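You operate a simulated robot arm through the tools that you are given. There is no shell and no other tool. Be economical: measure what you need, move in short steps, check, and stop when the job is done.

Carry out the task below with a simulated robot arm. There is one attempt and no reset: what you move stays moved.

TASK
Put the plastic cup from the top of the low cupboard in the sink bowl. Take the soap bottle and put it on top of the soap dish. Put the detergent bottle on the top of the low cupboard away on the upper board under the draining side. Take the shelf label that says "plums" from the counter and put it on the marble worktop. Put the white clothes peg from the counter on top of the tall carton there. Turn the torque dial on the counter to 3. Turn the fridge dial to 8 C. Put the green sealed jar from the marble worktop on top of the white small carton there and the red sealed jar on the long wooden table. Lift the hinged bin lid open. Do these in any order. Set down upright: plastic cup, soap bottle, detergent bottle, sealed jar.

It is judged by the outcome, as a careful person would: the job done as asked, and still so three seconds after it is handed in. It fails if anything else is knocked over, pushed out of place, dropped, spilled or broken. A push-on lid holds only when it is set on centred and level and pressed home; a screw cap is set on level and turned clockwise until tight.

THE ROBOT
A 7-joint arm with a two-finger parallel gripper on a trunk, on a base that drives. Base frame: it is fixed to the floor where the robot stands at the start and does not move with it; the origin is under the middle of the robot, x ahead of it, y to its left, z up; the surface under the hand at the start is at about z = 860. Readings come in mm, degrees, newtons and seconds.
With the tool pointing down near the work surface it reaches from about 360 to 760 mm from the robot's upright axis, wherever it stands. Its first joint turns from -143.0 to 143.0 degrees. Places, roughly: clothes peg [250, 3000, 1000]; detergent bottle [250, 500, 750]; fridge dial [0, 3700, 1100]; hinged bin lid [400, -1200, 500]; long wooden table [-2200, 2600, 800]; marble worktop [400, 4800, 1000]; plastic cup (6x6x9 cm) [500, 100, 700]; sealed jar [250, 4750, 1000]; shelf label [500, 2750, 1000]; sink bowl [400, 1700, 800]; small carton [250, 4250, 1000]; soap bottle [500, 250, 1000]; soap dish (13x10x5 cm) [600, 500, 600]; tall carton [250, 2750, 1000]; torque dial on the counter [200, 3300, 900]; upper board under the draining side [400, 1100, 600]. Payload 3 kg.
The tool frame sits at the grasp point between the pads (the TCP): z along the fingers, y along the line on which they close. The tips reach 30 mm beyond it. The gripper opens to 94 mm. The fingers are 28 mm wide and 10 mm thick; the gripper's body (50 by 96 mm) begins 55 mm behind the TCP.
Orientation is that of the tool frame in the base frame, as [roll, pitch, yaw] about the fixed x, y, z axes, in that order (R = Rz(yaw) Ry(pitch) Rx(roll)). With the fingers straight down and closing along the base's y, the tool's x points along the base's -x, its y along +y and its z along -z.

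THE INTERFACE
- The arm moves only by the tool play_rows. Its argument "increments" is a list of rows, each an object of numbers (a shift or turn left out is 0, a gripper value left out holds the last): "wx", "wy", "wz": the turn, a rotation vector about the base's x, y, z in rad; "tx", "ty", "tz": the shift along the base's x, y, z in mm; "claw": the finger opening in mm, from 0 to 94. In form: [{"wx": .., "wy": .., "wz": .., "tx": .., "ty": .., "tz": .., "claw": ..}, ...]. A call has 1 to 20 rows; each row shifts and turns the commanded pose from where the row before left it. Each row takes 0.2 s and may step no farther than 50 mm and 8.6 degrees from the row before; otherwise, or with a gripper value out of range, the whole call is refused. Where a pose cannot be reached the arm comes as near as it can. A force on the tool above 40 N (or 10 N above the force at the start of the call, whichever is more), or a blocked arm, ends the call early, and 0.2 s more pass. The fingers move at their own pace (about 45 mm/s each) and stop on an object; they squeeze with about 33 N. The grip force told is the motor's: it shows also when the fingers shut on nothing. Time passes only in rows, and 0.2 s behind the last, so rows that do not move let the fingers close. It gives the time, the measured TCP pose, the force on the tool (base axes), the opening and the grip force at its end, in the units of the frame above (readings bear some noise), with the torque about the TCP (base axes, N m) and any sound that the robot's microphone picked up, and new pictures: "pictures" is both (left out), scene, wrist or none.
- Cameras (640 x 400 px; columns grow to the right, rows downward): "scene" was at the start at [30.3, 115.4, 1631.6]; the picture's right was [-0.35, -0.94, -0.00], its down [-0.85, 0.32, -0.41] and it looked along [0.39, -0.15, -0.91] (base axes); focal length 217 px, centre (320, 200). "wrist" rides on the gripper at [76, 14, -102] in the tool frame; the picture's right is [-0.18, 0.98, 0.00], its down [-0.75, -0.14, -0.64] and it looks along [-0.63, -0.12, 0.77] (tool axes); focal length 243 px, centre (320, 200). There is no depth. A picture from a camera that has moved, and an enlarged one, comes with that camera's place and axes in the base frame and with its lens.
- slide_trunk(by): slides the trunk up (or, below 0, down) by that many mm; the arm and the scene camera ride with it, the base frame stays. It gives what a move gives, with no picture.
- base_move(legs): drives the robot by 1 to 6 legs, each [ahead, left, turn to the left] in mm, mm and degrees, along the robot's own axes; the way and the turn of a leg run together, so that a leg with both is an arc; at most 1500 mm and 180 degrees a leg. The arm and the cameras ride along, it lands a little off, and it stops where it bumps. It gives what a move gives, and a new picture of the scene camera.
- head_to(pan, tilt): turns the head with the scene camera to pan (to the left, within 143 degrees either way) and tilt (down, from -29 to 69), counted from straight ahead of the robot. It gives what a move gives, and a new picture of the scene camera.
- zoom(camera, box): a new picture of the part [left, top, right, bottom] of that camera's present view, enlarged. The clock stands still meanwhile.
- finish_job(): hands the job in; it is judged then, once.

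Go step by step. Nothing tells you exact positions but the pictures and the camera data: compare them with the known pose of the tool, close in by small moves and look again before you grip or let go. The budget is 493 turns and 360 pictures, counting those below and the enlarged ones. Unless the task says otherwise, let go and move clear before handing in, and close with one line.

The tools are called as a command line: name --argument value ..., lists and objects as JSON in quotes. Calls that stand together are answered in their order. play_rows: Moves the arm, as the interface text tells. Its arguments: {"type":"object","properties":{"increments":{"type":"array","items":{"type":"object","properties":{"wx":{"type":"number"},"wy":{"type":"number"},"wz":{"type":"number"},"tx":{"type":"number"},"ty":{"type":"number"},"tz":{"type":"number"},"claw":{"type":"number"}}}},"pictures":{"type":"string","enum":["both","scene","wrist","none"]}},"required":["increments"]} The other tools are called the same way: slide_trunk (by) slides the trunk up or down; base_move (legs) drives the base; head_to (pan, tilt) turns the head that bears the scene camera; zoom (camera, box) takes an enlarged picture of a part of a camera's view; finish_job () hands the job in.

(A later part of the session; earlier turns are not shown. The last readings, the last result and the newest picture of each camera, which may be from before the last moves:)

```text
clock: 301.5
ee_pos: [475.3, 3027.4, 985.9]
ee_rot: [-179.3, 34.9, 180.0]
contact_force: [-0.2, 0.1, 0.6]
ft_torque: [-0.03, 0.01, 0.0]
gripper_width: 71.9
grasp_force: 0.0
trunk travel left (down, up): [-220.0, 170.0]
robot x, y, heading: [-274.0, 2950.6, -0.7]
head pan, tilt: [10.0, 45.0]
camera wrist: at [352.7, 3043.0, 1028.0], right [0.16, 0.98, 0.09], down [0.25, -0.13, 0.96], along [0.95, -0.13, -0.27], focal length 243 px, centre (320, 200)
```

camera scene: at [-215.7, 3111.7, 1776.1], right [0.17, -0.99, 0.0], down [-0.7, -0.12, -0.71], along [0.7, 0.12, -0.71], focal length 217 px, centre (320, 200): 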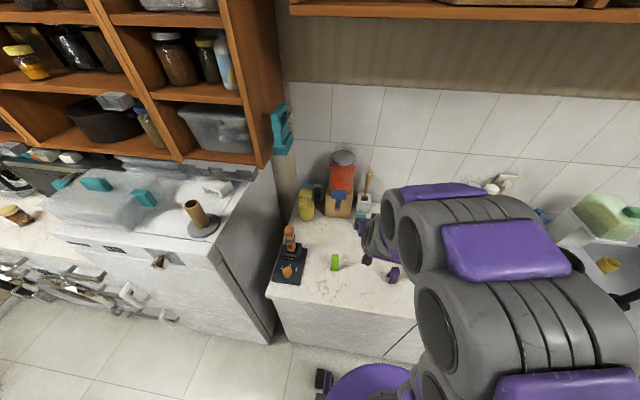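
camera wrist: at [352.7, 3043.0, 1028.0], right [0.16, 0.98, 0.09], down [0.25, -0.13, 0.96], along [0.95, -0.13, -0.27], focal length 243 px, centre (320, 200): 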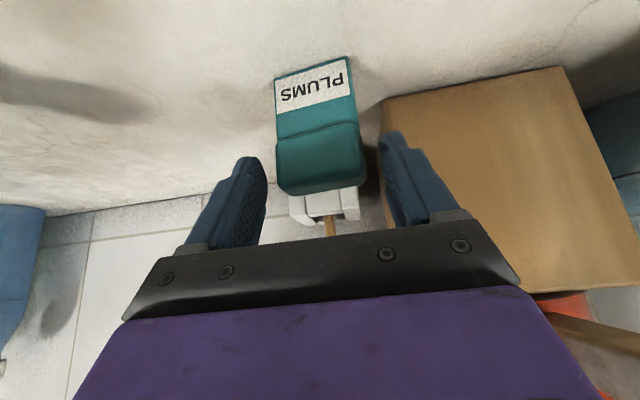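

play_rows --increments '[{"tx": 10, "tz": -15}, {"tx": 10, "tz": -15}, {"tx": 10, "tz": -14}, {"tz": 0}, {"claw": 20}, {"claw": 20}, {"claw": 20}, {"claw": 20}]' --pictures "wrist"

```text
clock: 303.3
ee_pos: [503.4, 3027.6, 944.0]
ee_rot: [-179.3, 34.9, 179.9]
contact_force: [3.3, -0.8, 6.5]
ft_torque: [-0.14, -0.06, 0.05]
gripper_width: 57.5
grasp_force: 32.6
trunk travel left (down, up): [-220.0, 170.0]
robot x, y, heading: [-268.1, 2950.1, -0.6]
head pan, tilt: [10.0, 45.0]
camera wrist: at [382.0, 3042.3, 984.8], right [0.16, 0.98, 0.1], down [0.25, -0.13, 0.96], along [0.96, -0.13, -0.27], focal length 243 px, centre (320, 200)
```

wrist: 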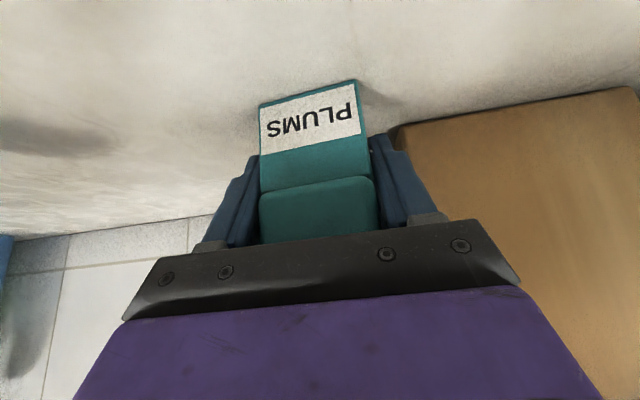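

play_rows --increments '[{"tz": 15}, {"tz": 30}, {"tx": -25, "tz": 40}, {"tx": -30, "tz": 38}, {"tx": -35, "tz": 30}, {"tx": -40, "tz": 20}, {"tx": -45}, {"tx": -45}, {"tx": -40}, {"tz": 0}]' --pictures "wrist"

```text
clock: 305.5
ee_pos: [242.9, 3029.7, 1115.0]
ee_rot: [-179.4, 34.8, 179.9]
contact_force: [-0.2, -0.2, -0.8]
ft_torque: [-0.01, -0.03, 0.01]
gripper_width: 57.5
grasp_force: 33.4
trunk travel left (down, up): [-220.0, 170.0]
robot x, y, heading: [-269.1, 2948.7, -0.3]
head pan, tilt: [10.0, 45.0]
camera wrist: at [120.2, 3044.7, 1156.4], right [0.16, 0.98, 0.1], down [0.25, -0.13, 0.96], along [0.95, -0.13, -0.27], focal length 243 px, centre (320, 200)
```

wrist: 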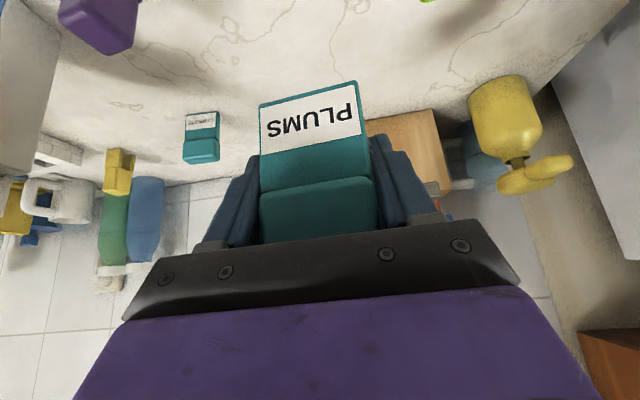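

Label held. Carry it to the marble worktop spot where the red jar stood (≈[150,4395]).

base_move --legs '[[-360, 0, 0.3], [0, 1365, 0]]'

base_move --legs '[[120, 0, 0]]'

play_rows --increments '[{"tz": 0}, {"tz": 0}, {"tz": 0}]' --pictures "wrist"

```text
clock: 314.3
ee_pos: [-124.4, 4419.0, 1116.0]
ee_rot: [-179.4, 34.9, -179.2]
contact_force: [0.3, 0.1, 0.0]
ft_torque: [-0.03, 0.01, 0.01]
gripper_width: 56.1
grasp_force: 33.0
trunk travel left (down, up): [-220.0, 170.0]
robot x, y, heading: [-637.4, 4336.0, 0.8]
head pan, tilt: [10.0, 45.0]
camera scene: at [-583.5, 4487.7, 1776.8], right [0.19, -0.98, 0.0], down [-0.7, -0.13, -0.71], along [0.69, 0.13, -0.71], focal length 217 px, centre (320, 200)
```

scene: 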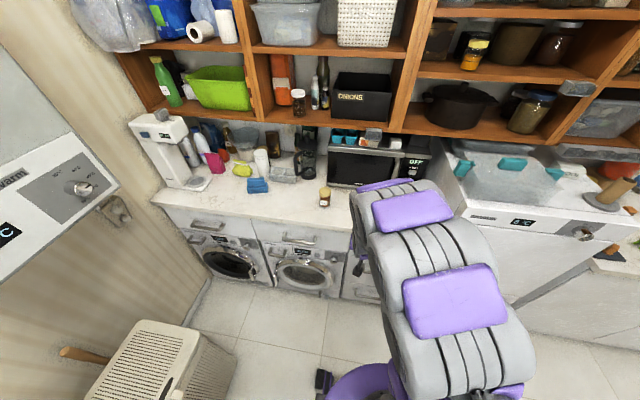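

```text
clock: 315.6
ee_pos: [-4.9, 4422.1, 1115.6]
ee_rot: [-179.3, 34.8, -179.2]
contact_force: [-0.7, 0.3, -0.7]
ft_torque: [0.01, 0.01, 0.0]
gripper_width: 56.1
grasp_force: 33.6
trunk travel left (down, up): [-220.0, 170.0]
robot x, y, heading: [-517.9, 4336.7, 0.5]
head pan, tilt: [10.0, 45.0]
camera scene: at [-461.5, 4492.7, 1776.4], right [0.18, -0.98, 0.0], down [-0.7, -0.13, -0.7], along [0.69, 0.13, -0.71], focal length 217 px, centre (320, 200)
```

scene: 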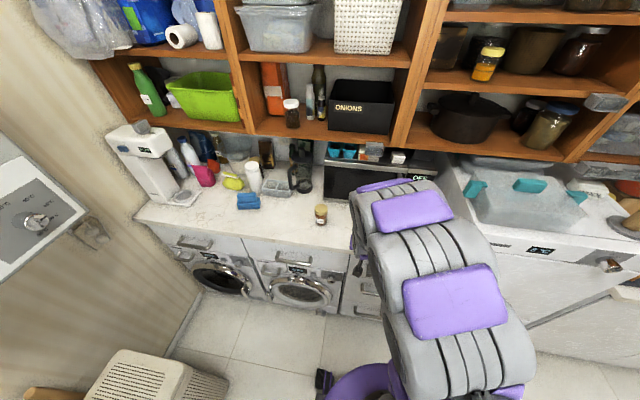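

```text
clock: 316.4
ee_pos: [-7.9, 4421.6, 1118.1]
ee_rot: [-179.4, 35.0, -179.3]
contact_force: [-0.2, -0.2, -0.7]
ft_torque: [0.0, -0.03, 0.02]
gripper_width: 56.0
grasp_force: 33.4
trunk travel left (down, up): [-220.0, 170.0]
robot x, y, heading: [-515.1, 4334.9, 0.5]
head pan, tilt: [10.0, 45.0]
camera wrist: at [-128.2, 4434.5, 1157.4], right [0.14, 0.98, 0.1], down [0.25, -0.13, 0.96], along [0.96, -0.11, -0.27], focal length 243 px, centre (320, 200)
```

wrist: 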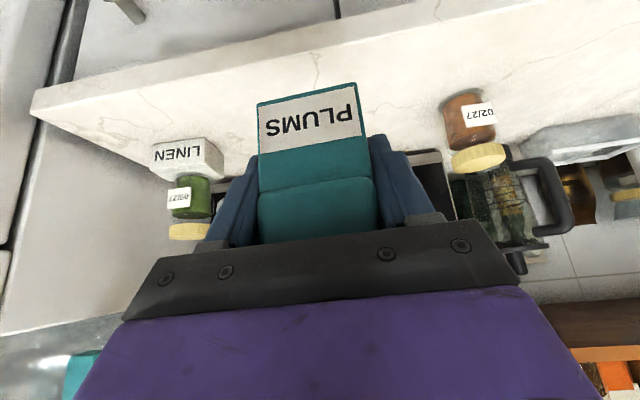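

play_rows --increments '[{"tx": 32, "tz": -12}, {"tx": 32, "tz": -12}, {"tx": 32, "tz": -12}, {"tx": 32, "tz": -12}, {"tx": 30, "tz": -12}, {"tz": -12}, {"tz": 0}, {"tz": 0}]' --pictures "wrist"

```text
clock: 318.1
ee_pos: [153.3, 4420.9, 1045.0]
ee_rot: [-179.4, 35.1, -179.3]
contact_force: [0.0, 0.2, 0.0]
ft_torque: [-0.01, 0.01, 0.02]
gripper_width: 55.9
grasp_force: 32.7
trunk travel left (down, up): [-220.0, 170.0]
robot x, y, heading: [-517.1, 4335.0, 0.6]
head pan, tilt: [10.0, 45.0]
camera wrist: at [30.3, 4434.2, 1085.3], right [0.14, 0.98, 0.1], down [0.25, -0.13, 0.96], along [0.96, -0.11, -0.27], focal length 243 px, centre (320, 200)
```

wrist: 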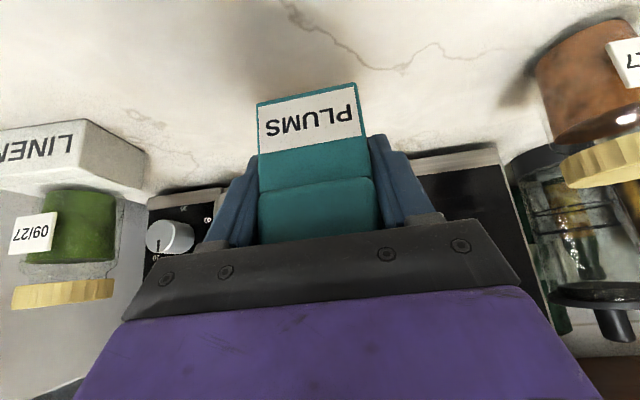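

play_rows --increments '[{"tz": -12}, {"tz": -10}, {"tz": -4}, {"tz": 0}]' --pictures "none"

play_rows --increments '[{"tz": -3}, {"tz": -3}, {"tz": 0}]' --pictures "wrist"

```text
clock: 319.1
ee_pos: [151.1, 4421.9, 1018.0]
ee_rot: [-179.3, 34.9, -179.3]
contact_force: [0.1, 0.4, -0.6]
ft_torque: [-0.03, -0.02, -0.03]
gripper_width: 56.0
grasp_force: 32.8
trunk travel left (down, up): [-220.0, 170.0]
robot x, y, heading: [-520.9, 4332.7, 0.5]
head pan, tilt: [10.0, 45.0]
```

```text
clock: 319.9
ee_pos: [151.6, 4421.7, 1012.8]
ee_rot: [-179.4, 35.0, -179.2]
contact_force: [-0.7, -0.1, -0.9]
ft_torque: [0.01, 0.0, 0.0]
gripper_width: 56.0
grasp_force: 33.1
trunk travel left (down, up): [-220.0, 170.0]
robot x, y, heading: [-517.2, 4336.5, 0.6]
head pan, tilt: [10.0, 45.0]
camera wrist: at [29.8, 4434.7, 1053.3], right [0.14, 0.98, 0.1], down [0.25, -0.13, 0.96], along [0.96, -0.11, -0.27], focal length 243 px, centre (320, 200)
```

wrist: 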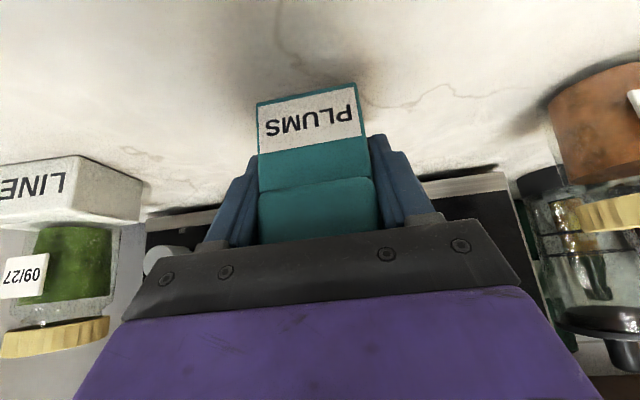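

play_rows --increments '[{"tz": -3}, {"tz": -3}, {"tz": 0}]' --pictures "none"

play_rows --increments '[{"tz": -2}, {"tz": -2}, {"tz": 0}]' --pictures "none"

```text
clock: 320.8
ee_pos: [150.8, 4421.7, 1005.6]
ee_rot: [-179.3, 35.0, -179.3]
contact_force: [0.0, -0.1, -1.1]
ft_torque: [-0.01, -0.02, 0.01]
gripper_width: 55.8
grasp_force: 33.2
trunk travel left (down, up): [-220.0, 170.0]
robot x, y, heading: [-515.5, 4334.9, 0.6]
head pan, tilt: [10.0, 45.0]
```

```text
clock: 321.6
ee_pos: [150.3, 4421.0, 1001.5]
ee_rot: [-179.4, 35.0, -179.3]
contact_force: [-0.5, -0.7, 0.4]
ft_torque: [0.01, 0.01, -0.01]
gripper_width: 56.1
grasp_force: 32.4
trunk travel left (down, up): [-220.0, 170.0]
robot x, y, heading: [-516.0, 4331.4, 0.5]
head pan, tilt: [10.0, 45.0]
```

play_rows --increments '[{"tz": -3}, {"tz": 0}]' --pictures "wrist"

```text
clock: 322.1
ee_pos: [150.9, 4421.5, 999.5]
ee_rot: [-179.3, 35.0, -179.2]
contact_force: [0.0, -0.5, -0.7]
ft_torque: [0.01, 0.0, 0.01]
gripper_width: 55.9
grasp_force: 33.2
trunk travel left (down, up): [-220.0, 170.0]
robot x, y, heading: [-517.1, 4334.5, 0.6]
head pan, tilt: [10.0, 45.0]
camera wrist: at [29.8, 4434.7, 1040.4], right [0.14, 0.98, 0.1], down [0.25, -0.13, 0.96], along [0.96, -0.11, -0.27], focal length 243 px, centre (320, 200)
```

wrist: 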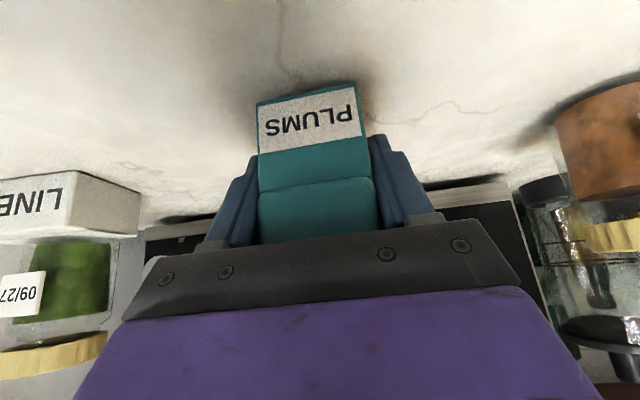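

play_rows --increments '[{"tz": -3}, {"tz": -2}, {"tz": 0}]' --pictures "none"

play_rows --increments '[{"tz": -3}, {"tz": -2}, {"tz": 0}]' --pictures "none"

play_rows --increments '[{"tz": -3}, {"tz": -2}, {"tz": 0}]' --pictures "none"

```text
clock: 322.9
ee_pos: [151.6, 4423.0, 994.1]
ee_rot: [-179.4, 35.1, -179.2]
contact_force: [-1.2, 0.7, -1.0]
ft_torque: [0.02, -0.05, 0.01]
gripper_width: 55.8
grasp_force: 33.3
trunk travel left (down, up): [-220.0, 170.0]
robot x, y, heading: [-516.9, 4332.0, 0.9]
head pan, tilt: [10.0, 45.0]
```

```text
clock: 323.8
ee_pos: [151.8, 4421.7, 993.8]
ee_rot: [-179.5, 35.5, -179.3]
contact_force: [4.1, 1.2, 32.1]
ft_torque: [0.23, 0.34, 0.13]
gripper_width: 56.3
grasp_force: 32.8
trunk travel left (down, up): [-220.0, 170.0]
robot x, y, heading: [-515.5, 4334.9, 0.8]
head pan, tilt: [10.0, 45.0]
```

```text
clock: 324.6
ee_pos: [149.7, 4421.1, 986.6]
ee_rot: [-179.4, 35.1, -179.2]
contact_force: [0.5, 1.7, 32.4]
ft_torque: [0.31, 0.53, 0.01]
gripper_width: 55.6
grasp_force: 33.1
trunk travel left (down, up): [-220.0, 170.0]
robot x, y, heading: [-515.3, 4337.3, 0.7]
head pan, tilt: [10.0, 45.0]
```

play_rows --increments '[{"tz": 2.5}, {"tz": 0}, {"claw": 60}, {"claw": 66}, {"claw": 72}, {"claw": 72}]' --pictures "wrist"

```text
clock: 325.9
ee_pos: [151.6, 4421.5, 987.3]
ee_rot: [-179.3, 35.0, -179.2]
contact_force: [-0.2, 0.2, -0.2]
ft_torque: [0.03, -0.05, -0.02]
gripper_width: 72.0
grasp_force: 0.1
trunk travel left (down, up): [-220.0, 170.0]
robot x, y, heading: [-514.9, 4338.4, 0.8]
head pan, tilt: [10.0, 45.0]
camera wrist: at [30.0, 4434.4, 1028.1], right [0.14, 0.98, 0.1], down [0.25, -0.13, 0.96], along [0.96, -0.11, -0.27], focal length 243 px, centre (320, 200)
```

wrist: 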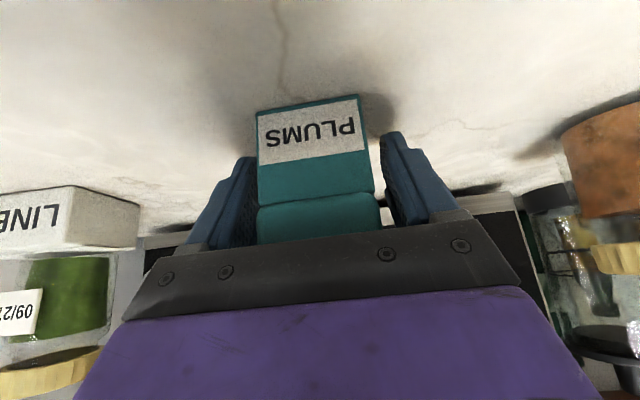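

play_rows --increments '[{"tx": -9, "tz": 12}, {"tx": -15, "tz": 22}, {"tx": -20, "tz": 30}, {"tx": -25, "tz": 30}, {"tx": -30, "tz": 20}, {"tz": 0}]' --pictures "wrist"

```text
clock: 327.4
ee_pos: [53.7, 4420.9, 1101.5]
ee_rot: [-179.5, 34.9, -179.2]
contact_force: [0.1, -0.4, -0.3]
ft_torque: [-0.02, -0.01, -0.03]
gripper_width: 72.2
grasp_force: 0.0
trunk travel left (down, up): [-220.0, 170.0]
robot x, y, heading: [-516.5, 4335.1, 1.1]
head pan, tilt: [10.0, 45.0]
camera wrist: at [-68.5, 4434.5, 1142.8], right [0.14, 0.98, 0.1], down [0.25, -0.13, 0.96], along [0.96, -0.11, -0.27], focal length 243 px, centre (320, 200)
```

wrist: 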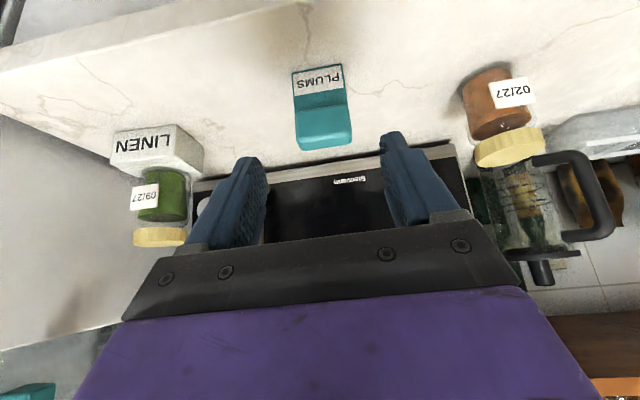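

Label placed. Last task: the bin lid at the other end. Drive back along the room.

base_move --legs '[[-330, 0, -0.9], [0, -1500, 0], [0, -1500, 0], [0, -1400, 0]]'

head_to --pan -35 --tilt 35

```text
clock: 350.1
ee_pos: [-295.0, 25.8, 1102.5]
ee_rot: [-179.1, 35.0, 179.8]
contact_force: [0.0, 0.7, 0.3]
ft_torque: [-0.04, 0.02, 0.01]
gripper_width: 72.0
grasp_force: 0.1
trunk travel left (down, up): [-220.0, 170.0]
robot x, y, heading: [-864.5, -58.6, -0.4]
head pan, tilt: [10.0, 45.0]
camera scene: at [-808.9, 107.3, 1776.0], right [0.17, -0.99, 0.0], down [-0.7, -0.12, -0.7], along [0.7, 0.12, -0.71], focal length 217 px, centre (320, 200)
```

scene: 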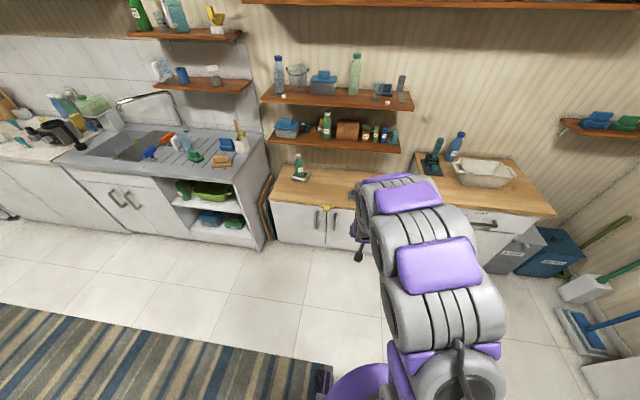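

```text
clock: 351.2
ee_pos: [-295.6, 21.1, 1102.4]
ee_rot: [-179.3, 35.0, 179.8]
contact_force: [-0.1, 0.3, -0.4]
ft_torque: [0.04, -0.02, -0.03]
gripper_width: 72.0
grasp_force: 0.0
trunk travel left (down, up): [-220.0, 170.0]
robot x, y, heading: [-865.0, -56.4, -0.5]
head pan, tilt: [-35.0, 35.0]
camera scene: at [-817.3, 36.5, 1791.5], right [-0.58, -0.82, 0.0], down [-0.47, 0.33, -0.82], along [0.67, -0.47, -0.57], focal length 217 px, centre (320, 200)
```

scene: 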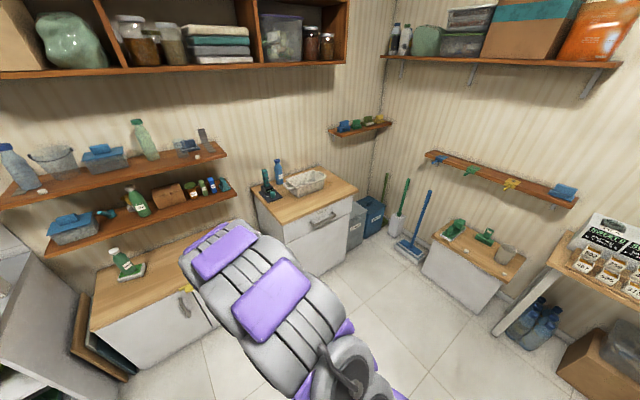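

base_move --legs '[[0, -800, 0.5]]'

head_to --pan -10 --tilt 42

zoom --camera "scene" --box '[220, 120, 380, 220]'

```text
clock: 355.6
ee_pos: [-303.4, -789.1, 1102.5]
ee_rot: [-179.3, 35.0, 179.6]
contact_force: [0.3, 0.0, 0.4]
ft_torque: [-0.01, 0.01, -0.02]
gripper_width: 71.7
grasp_force: 0.1
trunk travel left (down, up): [-220.0, 170.0]
robot x, y, heading: [-873.7, -868.7, -0.6]
head pan, tilt: [-35.0, 35.0]
camera scene: at [-824.5, -770.9, 1791.3], right [-0.58, -0.81, 0.0], down [-0.47, 0.33, -0.82], along [0.66, -0.48, -0.57], focal length 217 px, centre (320, 200)
```

scene: 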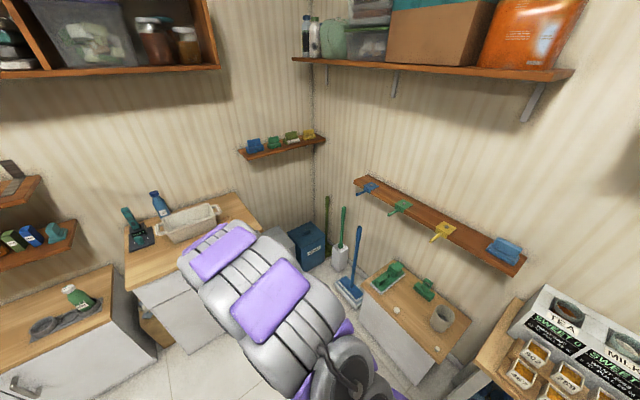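

```text
clock: 356.4
ee_pos: [-303.9, -790.0, 1104.5]
ee_rot: [-179.3, 35.1, 179.4]
contact_force: [-0.6, 0.1, -0.3]
ft_torque: [-0.03, -0.01, -0.01]
gripper_width: 71.9
grasp_force: 0.0
trunk travel left (down, up): [-220.0, 170.0]
robot x, y, heading: [-877.0, -863.6, -0.9]
head pan, tilt: [-10.0, 42.0]
camera scene: at [-813.9, -736.6, 1780.9], right [-0.19, -0.98, 0.0], down [-0.66, 0.12, -0.74], along [0.73, -0.14, -0.67], focal length 217 px, centre (320, 200)
```

scene: 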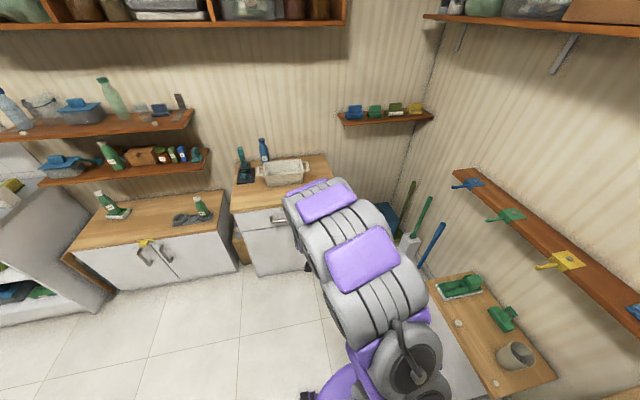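

```text
4.00 times, centred on (300, 170) of scene
camera zoom: at [-813.9, -736.6, 1780.9], right [-0.19, -0.98, 0.0], down [-0.66, 0.12, -0.74], along [0.73, -0.14, -0.67], focal length 870 px, centre (400, 320)
```

zoom: 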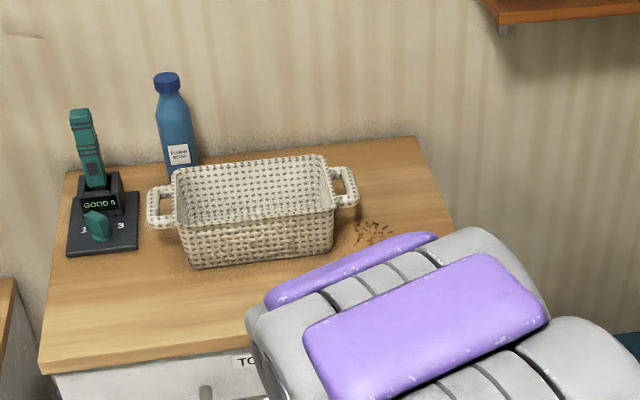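

play_rows --increments '[{"ty": 45}, {"ty": 45}, {"ty": 45}, {"ty": 45}, {"ty": 45}, {"ty": 45}, {"ty": 45}, {"ty": 45}]' --pictures "none"

head_to --pan -20 --tilt 42

zoom --camera "scene" --box '[220, 140, 380, 240]'

```text
clock: 358.2
ee_pos: [-302.5, -430.9, 1102.5]
ee_rot: [-179.4, 35.2, 179.4]
contact_force: [0.2, 1.0, -0.3]
ft_torque: [0.0, 0.01, -0.03]
gripper_width: 71.9
grasp_force: 0.1
trunk travel left (down, up): [-220.0, 170.0]
robot x, y, heading: [-874.9, -864.7, -0.6]
head pan, tilt: [-10.0, 42.0]
```

```text
clock: 359.0
ee_pos: [-302.6, -431.6, 1102.8]
ee_rot: [-179.4, 35.1, 179.5]
contact_force: [0.1, 0.0, -0.4]
ft_torque: [0.02, -0.02, 0.0]
gripper_width: 72.2
grasp_force: 0.1
trunk travel left (down, up): [-220.0, 170.0]
robot x, y, heading: [-875.1, -863.5, -0.8]
head pan, tilt: [-20.0, 42.0]
camera scene: at [-817.8, -749.4, 1780.8], right [-0.35, -0.94, 0.0], down [-0.63, 0.23, -0.74], along [0.69, -0.26, -0.67], focal length 217 px, centre (320, 200)
```

scene: 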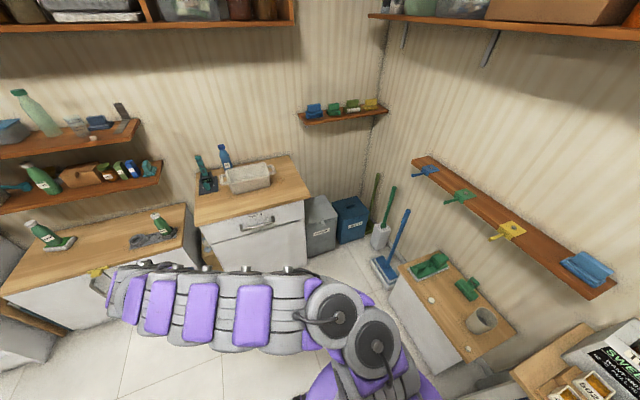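

```text
4.00 times, centred on (300, 190) of scene
camera zoom: at [-817.8, -749.4, 1780.8], right [-0.35, -0.94, 0.0], down [-0.63, 0.23, -0.74], along [0.69, -0.26, -0.67], focal length 870 px, centre (400, 240)
```

zoom: 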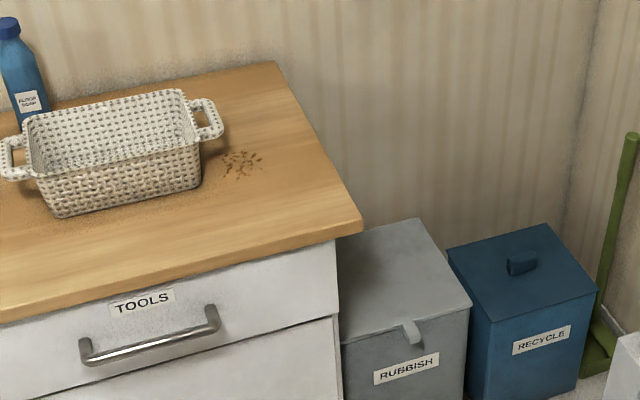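

RUBBISH bin (grey) has the hinged lid with a front tab at ≈[285,-1190,460]. Plan: pinch the tab from above and follow the hinge arc. First centre the arm tool-down and drive up.

play_rows --increments '[{"ty": -43, "wy": 0.122}, {"ty": -43, "wy": 0.122}, {"ty": -43, "wy": 0.122}, {"ty": -43, "wy": 0.122}, {"ty": -43, "wy": 0.122}, {"ty": -43, "tx": -15}, {"ty": -43, "tx": -15}, {"ty": -43, "tx": -15}, {"ty": -43, "tx": -15}, {"ty": -43, "tx": -15}, {"tx": -25}, {"tx": -25}, {"tz": 0}]' --pictures "none"

base_move --legs '[[0, -300, 0.7], [450, 0, 0]]'

head_to --pan -15 --tilt 60

```text
clock: 361.8
ee_pos: [-427.7, -860.4, 1102.6]
ee_rot: [-179.1, 0.2, 179.7]
contact_force: [-0.3, -0.9, -0.3]
ft_torque: [-0.04, 0.01, 0.01]
gripper_width: 72.0
grasp_force: 0.1
trunk travel left (down, up): [-220.0, 170.0]
robot x, y, heading: [-873.2, -862.8, -0.9]
head pan, tilt: [-20.0, 42.0]
```

```text
clock: 366.1
ee_pos: [16.9, -1154.5, 1103.0]
ee_rot: [-178.8, 0.0, 179.9]
contact_force: [0.5, -0.1, 0.6]
ft_torque: [-0.04, 0.03, 0.01]
gripper_width: 72.0
grasp_force: 0.0
trunk travel left (down, up): [-220.0, 170.0]
robot x, y, heading: [-425.8, -1169.6, -0.5]
head pan, tilt: [-20.0, 42.0]
camera scene: at [-371.4, -1057.4, 1781.2], right [-0.35, -0.94, 0.0], down [-0.63, 0.23, -0.74], along [0.69, -0.26, -0.67], focal length 217 px, centre (320, 200)
```

scene: 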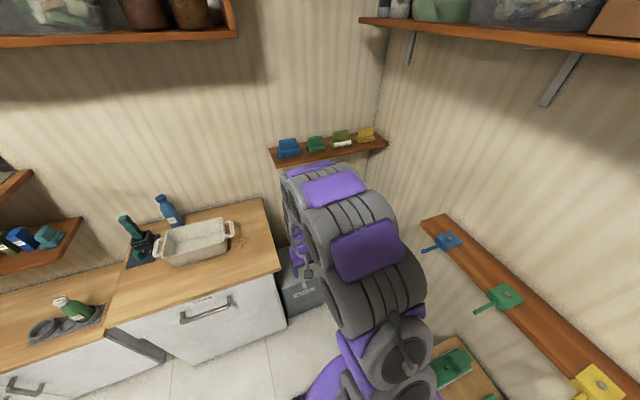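

```text
clock: 366.9
ee_pos: [15.0, -1152.9, 1103.2]
ee_rot: [-178.7, 0.2, 179.9]
contact_force: [-0.6, 0.7, 0.5]
ft_torque: [-0.01, 0.01, 0.01]
gripper_width: 71.8
grasp_force: 0.0
trunk travel left (down, up): [-220.0, 170.0]
robot x, y, heading: [-423.5, -1166.4, -0.5]
head pan, tilt: [-15.0, 60.0]
camera scene: at [-386.4, -1049.1, 1757.8], right [-0.27, -0.96, 0.0], down [-0.84, 0.23, -0.5], along [0.48, -0.13, -0.87], focal length 217 px, centre (320, 200)
```

scene: 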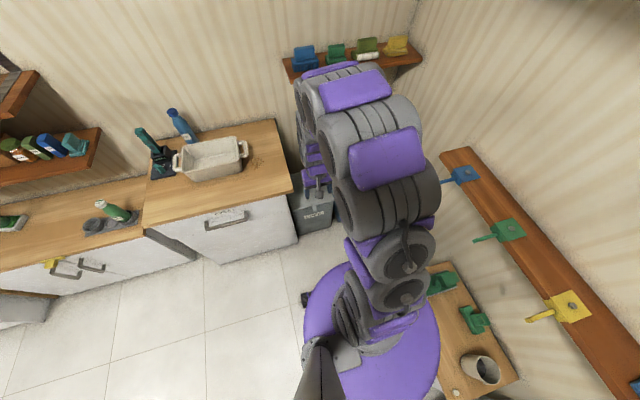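

base_move --legs '[[0, 60, 0.5], [250, 0, 0]]'

play_rows --increments '[{"tz": 0}]' --pictures "wrist"

```text
clock: 369.3
ee_pos: [264.3, -1061.4, 1102.4]
ee_rot: [-177.7, 0.1, -179.2]
contact_force: [-0.2, 1.4, 0.1]
ft_torque: [-0.01, 0.01, 0.01]
gripper_width: 72.1
grasp_force: 0.1
trunk travel left (down, up): [-220.0, 170.0]
robot x, y, heading: [-180.3, -1101.1, -0.0]
head pan, tilt: [-15.0, 60.0]
camera scene: at [-139.4, -935.8, 1753.8], right [-0.25, -0.97, 0.02], down [-0.84, 0.21, -0.5], along [0.48, -0.15, -0.86], focal length 217 px, centre (320, 200)
```

scene: 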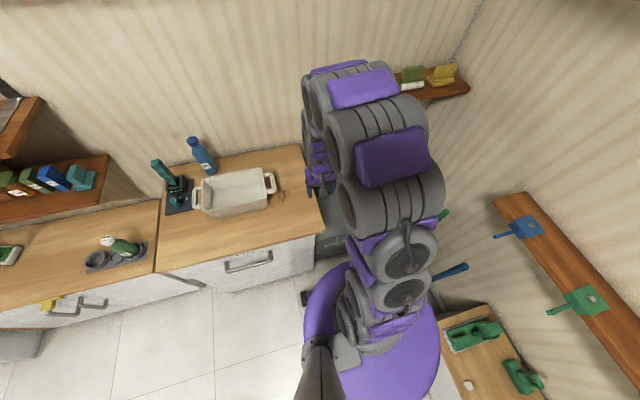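

```text
clock: 369.7
ee_pos: [262.7, -1106.7, 1103.9]
ee_rot: [-179.9, 0.2, -179.4]
contact_force: [-0.2, -0.5, -0.8]
ft_torque: [0.06, 0.0, -0.04]
gripper_width: 71.9
grasp_force: 0.0
trunk travel left (down, up): [-220.0, 170.0]
robot x, y, heading: [-179.7, -1099.5, 0.4]
head pan, tilt: [-15.0, 60.0]
camera wrist: at [185.4, -1094.0, 1206.9], right [0.17, 0.98, 0.0], down [0.75, -0.13, 0.65], along [0.64, -0.11, -0.76], focal length 243 px, centre (320, 200)
```

wrist: 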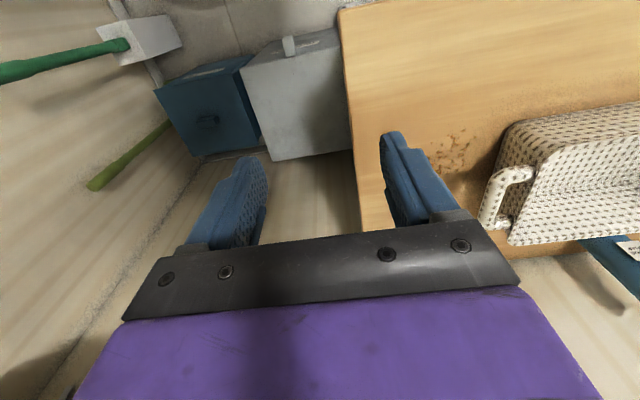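

play_rows --increments '[{"ty": -30}, {"ty": -30}, {"ty": -26}, {"tz": 0}, {"tz": 0}]' --pictures "none"

slide_trunk --by -220

play_rows --increments '[{"tz": -40}, {"tz": -40}, {"tz": -40}, {"tz": -40}, {"tz": 0}, {"tz": 0}]'

```text
clock: 370.9
ee_pos: [263.1, -1150.6, 1104.5]
ee_rot: [-178.1, 0.2, -179.0]
contact_force: [0.0, 0.4, 0.1]
ft_torque: [-0.06, 0.02, 0.01]
gripper_width: 72.1
grasp_force: 0.1
trunk travel left (down, up): [-220.0, 170.0]
robot x, y, heading: [-180.1, -1098.3, 0.4]
head pan, tilt: [-15.0, 60.0]
```

```text
clock: 373.2
ee_pos: [264.1, -1162.7, 884.4]
ee_rot: [-178.6, 0.1, -179.1]
contact_force: [-0.2, 0.0, -0.5]
ft_torque: [-0.02, 0.0, 0.0]
gripper_width: 71.9
grasp_force: 0.2
trunk travel left (down, up): [0.0, 390.0]
robot x, y, heading: [-181.2, -1094.9, 0.2]
head pan, tilt: [-15.0, 60.0]
```

```text
clock: 374.6
ee_pos: [263.7, -1173.0, 721.9]
ee_rot: [-179.1, 0.1, -179.2]
contact_force: [0.7, 0.1, 1.0]
ft_torque: [-0.02, 0.0, 0.04]
gripper_width: 72.0
grasp_force: 0.0
trunk travel left (down, up): [0.0, 390.0]
robot x, y, heading: [-175.2, -1099.8, 0.3]
head pan, tilt: [-15.0, 60.0]
camera scene: at [-140.8, -979.2, 1537.5], right [-0.26, -0.97, 0.0], down [-0.84, 0.22, -0.5], along [0.48, -0.13, -0.87], focal length 217 px, centre (320, 200)
camera wrist: at [186.5, -1159.0, 825.3], right [0.17, 0.99, -0.02], down [0.75, -0.12, 0.65], along [0.64, -0.12, -0.76], focal length 243 px, centre (320, 200)
```

scene: 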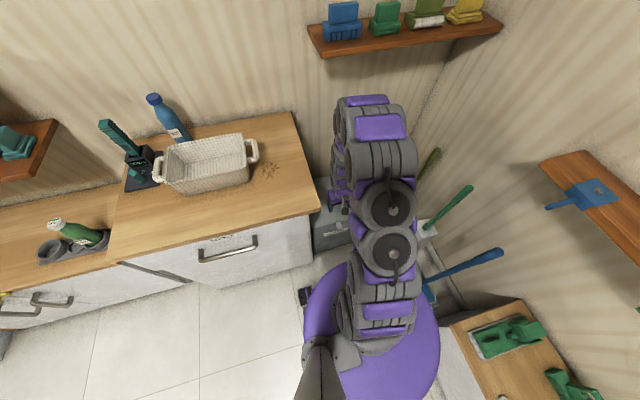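
wrist: 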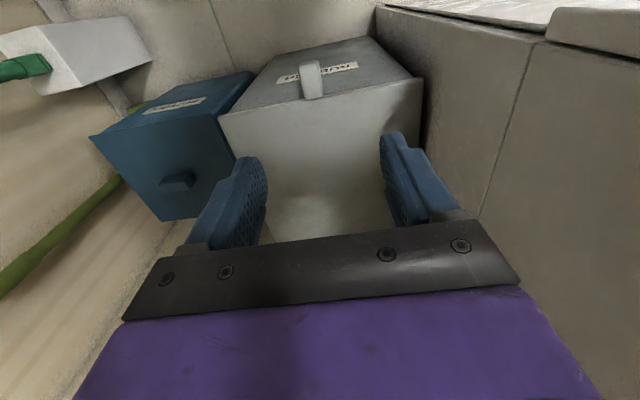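

play_rows --increments '[{"tx": 12, "ty": -17, "tz": -30}, {"tz": -40}, {"tz": -40}, {"tz": -40}, {"tz": 0}, {"tz": 0}]' --pictures "wrist"

```text
clock: 376.1
ee_pos: [274.8, -1193.1, 572.9]
ee_rot: [-179.0, 0.1, -179.2]
contact_force: [-0.7, 0.4, 1.1]
ft_torque: [0.03, 0.02, -0.01]
gripper_width: 72.1
grasp_force: 0.0
trunk travel left (down, up): [0.0, 390.0]
robot x, y, heading: [-180.5, -1100.6, 0.1]
head pan, tilt: [-15.0, 60.0]
camera wrist: at [197.7, -1178.9, 675.1], right [0.17, 0.99, -0.01], down [0.75, -0.12, 0.65], along [0.64, -0.12, -0.76], focal length 243 px, centre (320, 200)
```

wrist: 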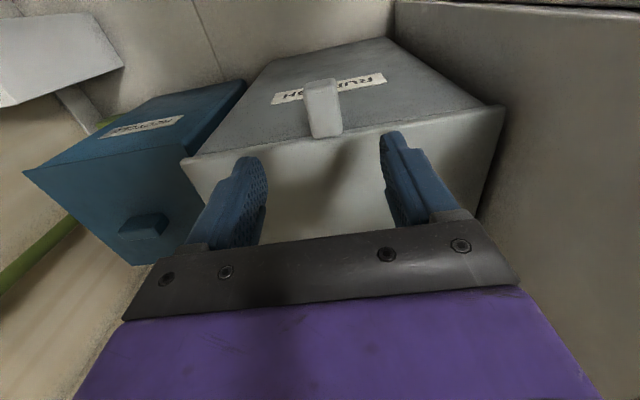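

play_rows --increments '[{"ty": 2, "tz": -30}, {"tz": -30}, {"tz": -25}, {"tz": -13}, {"tz": 0}]' --pictures "wrist"

```text
clock: 377.2
ee_pos: [273.9, -1193.0, 479.0]
ee_rot: [-179.0, 0.1, -179.1]
contact_force: [0.3, 0.6, 0.4]
ft_torque: [0.01, -0.02, -0.04]
gripper_width: 72.1
grasp_force: 0.1
out of reach, approached as far as the arm can: row 3
trunk travel left (down, up): [0.0, 390.0]
robot x, y, heading: [-180.2, -1100.1, 0.0]
head pan, tilt: [-15.0, 60.0]
camera wrist: at [197.6, -1178.3, 582.2], right [0.17, 0.99, -0.02], down [0.75, -0.12, 0.65], along [0.64, -0.12, -0.76], focal length 243 px, centre (320, 200)
```

wrist: 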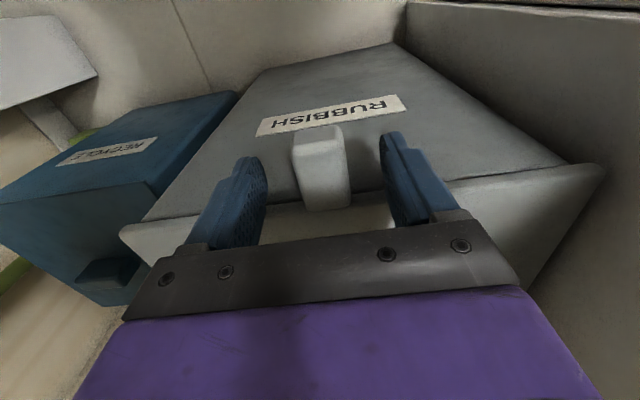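

play_rows --increments '[{"claw": 15}, {"claw": 15}, {"claw": 15}, {"claw": 15}, {"claw": 15}]' --pictures "wrist"

```text
clock: 378.4
ee_pos: [274.8, -1190.8, 480.4]
ee_rot: [-179.0, 0.2, -179.1]
contact_force: [-1.6, 22.5, 0.5]
ft_torque: [0.1, 0.31, 0.0]
gripper_width: 32.2
grasp_force: 45.5
trunk travel left (down, up): [0.0, 390.0]
robot x, y, heading: [-178.6, -1102.7, 0.3]
head pan, tilt: [-15.0, 60.0]
camera wrist: at [197.4, -1176.7, 582.0], right [0.17, 0.99, -0.02], down [0.75, -0.12, 0.65], along [0.64, -0.12, -0.76], focal length 243 px, centre (320, 200)
```

wrist: 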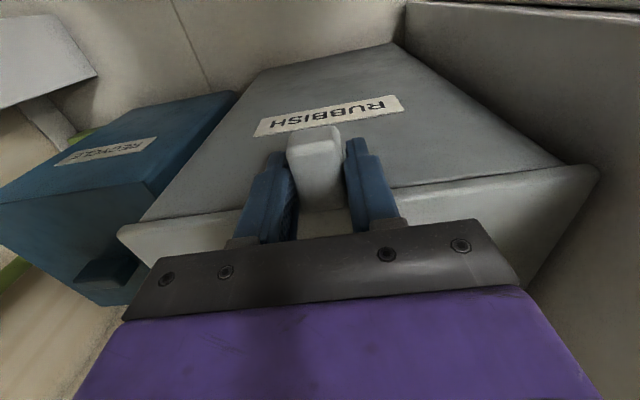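

Tab pinched. Lift along the hinge arc in small steps.

play_rows --increments '[{"ty": 2}, {"tx": 1, "tz": 28}, {"tx": 4, "tz": 28}, {"tx": 6, "tz": 27}, {"tz": 0}]' --pictures "wrist"

```text
clock: 379.1
ee_pos: [276.6, -1191.0, 511.2]
ee_rot: [-178.6, 0.5, -177.7]
contact_force: [6.7, 4.0, -0.8]
ft_torque: [-0.14, -0.74, -0.96]
gripper_width: 32.6
grasp_force: 45.6
trunk travel left (down, up): [0.0, 390.0]
robot x, y, heading: [-179.5, -1100.7, -0.1]
head pan, tilt: [-15.0, 60.0]
stopped in row 3: the force on the tool passed its limit at 78 N (the readings are from after the stop); the commanded pose is now the measured one
camera wrist: at [198.7, -1177.9, 614.0], right [0.14, 0.99, -0.02], down [0.75, -0.1, 0.65], along [0.64, -0.11, -0.76], focal length 243 px, centre (320, 200)
```

wrist: 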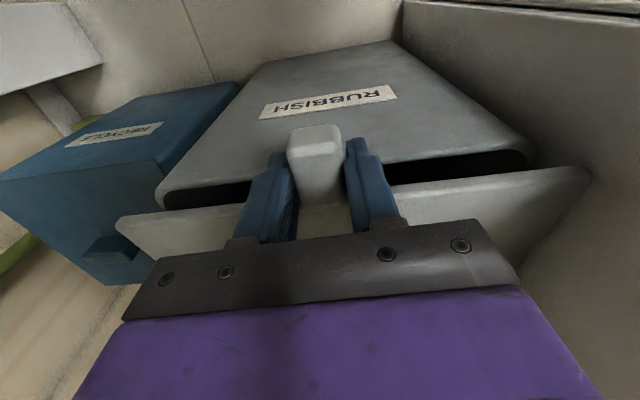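

play_rows --increments '[{"tx": 1, "tz": 8}, {"tx": 1, "tz": 8}, {"tx": 1, "tz": 8}, {"tx": 1, "tz": 8}, {"tx": 1, "tz": 8}, {"tx": 2, "tz": 8}, {"tz": 0}]' --pictures "none"

```text
clock: 380.7
ee_pos: [284.3, -1190.6, 559.0]
ee_rot: [-178.7, 0.3, -177.6]
contact_force: [27.4, 1.3, -10.5]
ft_torque: [-0.06, 0.17, 0.07]
gripper_width: 31.9
grasp_force: 45.4
trunk travel left (down, up): [0.0, 390.0]
robot x, y, heading: [-181.1, -1099.2, -0.1]
head pan, tilt: [-15.0, 60.0]
```

play_rows --increments '[{"tx": 4, "tz": 2}, {"tx": 3, "tz": 8}, {"tx": 3, "tz": 8}, {"tx": 3, "tz": 8}, {"tx": 3, "tz": 8}, {"tx": 3, "tz": 8}, {"tz": 0}]' --pictures "wrist"

```text
clock: 382.3
ee_pos: [299.8, -1189.5, 602.7]
ee_rot: [-178.6, 0.2, -177.6]
contact_force: [-14.8, 7.3, 6.6]
ft_torque: [0.32, -0.14, -0.92]
gripper_width: 28.6
grasp_force: 35.0
trunk travel left (down, up): [0.0, 390.0]
robot x, y, heading: [-178.6, -1098.7, 0.1]
head pan, tilt: [-15.0, 60.0]
camera wrist: at [222.4, -1176.9, 704.7], right [0.14, 0.99, -0.02], down [0.76, -0.1, 0.65], along [0.64, -0.11, -0.76], focal length 243 px, centre (320, 200)
```

wrist: 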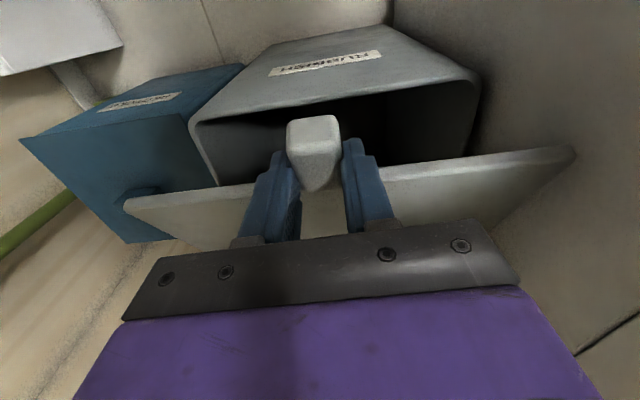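

play_rows --increments '[{"tx": 3, "tz": 10.4}, {"tx": 4.7, "tz": 10.2}, {"tx": 5.1, "tz": 10}, {"tx": 5.4, "tz": 9.8}, {"tx": 5.8, "tz": 9.6}, {"tx": 6.1, "tz": 9.4}, {"tz": 0}]' --pictures "wrist"

```text
clock: 383.9
ee_pos: [330.9, -1189.1, 661.8]
ee_rot: [-178.7, 0.2, -177.6]
contact_force: [-9.5, 34.1, 1.5]
ft_torque: [1.36, 1.17, -1.25]
gripper_width: 28.3
grasp_force: 45.3
trunk travel left (down, up): [0.0, 390.0]
robot x, y, heading: [-179.0, -1103.5, 0.0]
head pan, tilt: [-15.0, 60.0]
camera wrist: at [252.4, -1176.4, 764.2], right [0.14, 0.99, -0.02], down [0.76, -0.09, 0.65], along [0.64, -0.11, -0.76], focal length 243 px, centre (320, 200)
```

wrist: 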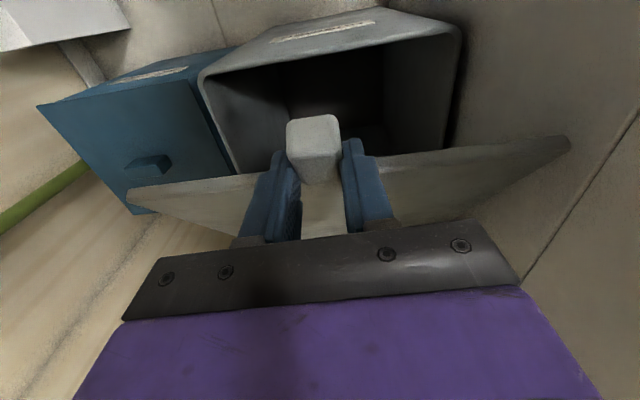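

play_rows --increments '[{"ty": 3, "wz": -0.03}, {"tx": 4, "tz": 6}, {"tx": 6.8, "tz": 9}, {"tx": 7.1, "tz": 8.7}, {"tx": 7.4, "tz": 8.4}, {"tx": 7.6, "tz": 8.2}, {"tz": 0}]' --pictures "wrist"

```text
clock: 385.5
ee_pos: [364.1, -1189.7, 701.4]
ee_rot: [-178.6, 0.4, -179.4]
contact_force: [-14.1, -13.2, 8.7]
ft_torque: [0.64, 1.08, 0.64]
gripper_width: 28.1
grasp_force: 44.8
trunk travel left (down, up): [0.0, 390.0]
robot x, y, heading: [-179.9, -1099.1, 0.1]
head pan, tilt: [-15.0, 60.0]
camera wrist: at [286.0, -1174.1, 804.0], right [0.17, 0.98, -0.02], down [0.75, -0.12, 0.65], along [0.64, -0.13, -0.76], focal length 243 px, centre (320, 200)
```

wrist: 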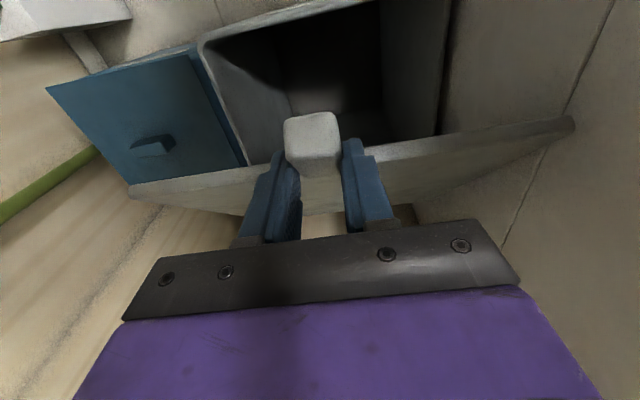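

play_rows --increments '[{"tx": 6, "tz": 8, "ty": -1}, {"tx": 8.2, "tz": 7.7}, {"tx": 8.5, "tz": 7.4}, {"tx": 8.7, "tz": 7.1}, {"tx": 9, "tz": 6.8}, {"tx": 9.2, "tz": 6.5}, {"tx": 9.4, "tz": 6.1}, {"tx": 9.6, "tz": 5.8}, {"tz": 0}]' --pictures "wrist"

```text
clock: 387.5
ee_pos: [433.9, -1187.4, 756.7]
ee_rot: [-178.7, 0.4, -179.5]
contact_force: [-10.2, 1.0, 11.2]
ft_torque: [1.11, 0.98, 0.63]
gripper_width: 28.2
grasp_force: 44.5
trunk travel left (down, up): [0.0, 390.0]
robot x, y, heading: [-178.7, -1094.2, -0.0]
head pan, tilt: [-15.0, 60.0]
camera wrist: at [355.8, -1172.9, 859.6], right [0.17, 0.98, -0.02], down [0.75, -0.12, 0.65], along [0.64, -0.13, -0.76], focal length 243 px, centre (320, 200)
```

wrist: 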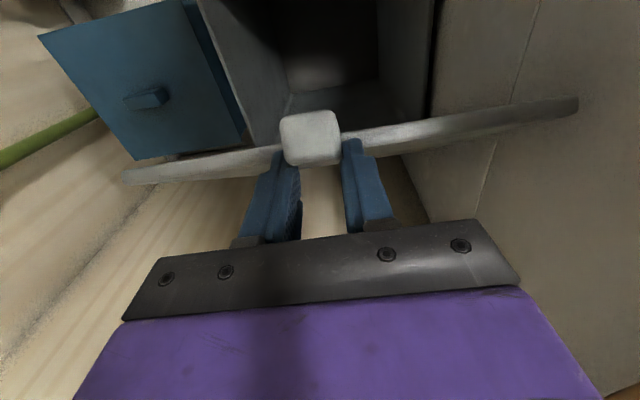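

Tab is slipping to the pad corner; rotate the hand about the contact to align with the lid, then slide deeper.

play_rows --increments '[{"wy": -0.098, "tx": -2.3, "tz": 0.3}, {"wy": -0.098, "tx": -2.3, "tz": 0.3}, {"wy": -0.098, "tx": -2.3, "tz": 0.3}, {"wy": -0.098, "tx": -2.3, "tz": 0.3}, {"wy": -0.098, "tx": -2.3, "tz": 0.3}, {"wy": -0.098, "tx": -2.3, "tz": 0.3}, {"tz": 0}]' --pictures "wrist"

```text
clock: 389.1
ee_pos: [420.0, -1188.2, 760.3]
ee_rot: [-178.2, 34.1, -179.3]
contact_force: [0.0, 0.6, -0.5]
ft_torque: [0.02, -0.05, -0.01]
gripper_width: 4.3
grasp_force: 0.0
trunk travel left (down, up): [0.0, 390.0]
robot x, y, heading: [-178.7, -1099.1, 0.1]
head pan, tilt: [-15.0, 60.0]
camera wrist: at [298.4, -1173.6, 802.9], right [0.16, 0.98, 0.08], down [0.26, -0.12, 0.96], along [0.95, -0.13, -0.28], focal length 243 px, centre (320, 200)
```

wrist: 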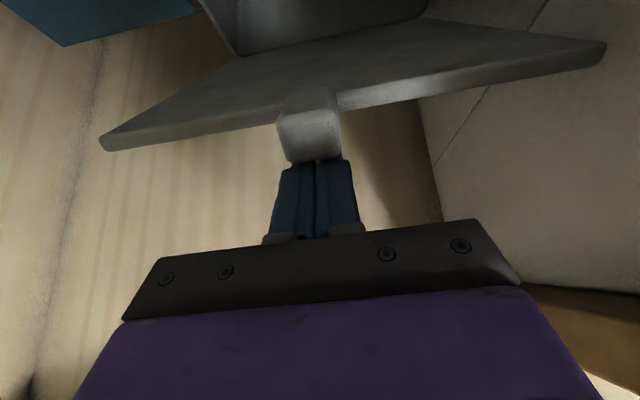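

play_rows --increments '[{"claw": 0}, {"tz": 0}, {"tz": 0}]' --pictures "wrist"

```text
clock: 389.9
ee_pos: [418.3, -1189.1, 758.8]
ee_rot: [-178.3, 33.8, -179.2]
contact_force: [-0.1, -0.2, 0.6]
ft_torque: [-0.01, 0.02, 0.0]
gripper_width: 0.1
grasp_force: 33.0
trunk travel left (down, up): [0.0, 390.0]
robot x, y, heading: [-178.3, -1096.6, 0.1]
head pan, tilt: [-15.0, 60.0]
camera wrist: at [298.4, -1173.8, 801.7], right [0.16, 0.98, 0.08], down [0.27, -0.12, 0.96], along [0.95, -0.13, -0.28], focal length 243 px, centre (320, 200)
```

wrist: 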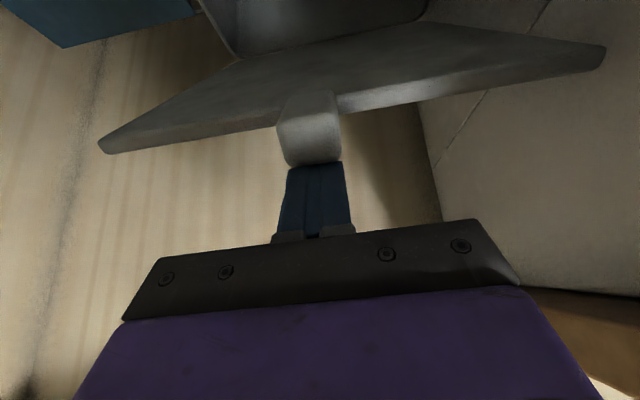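

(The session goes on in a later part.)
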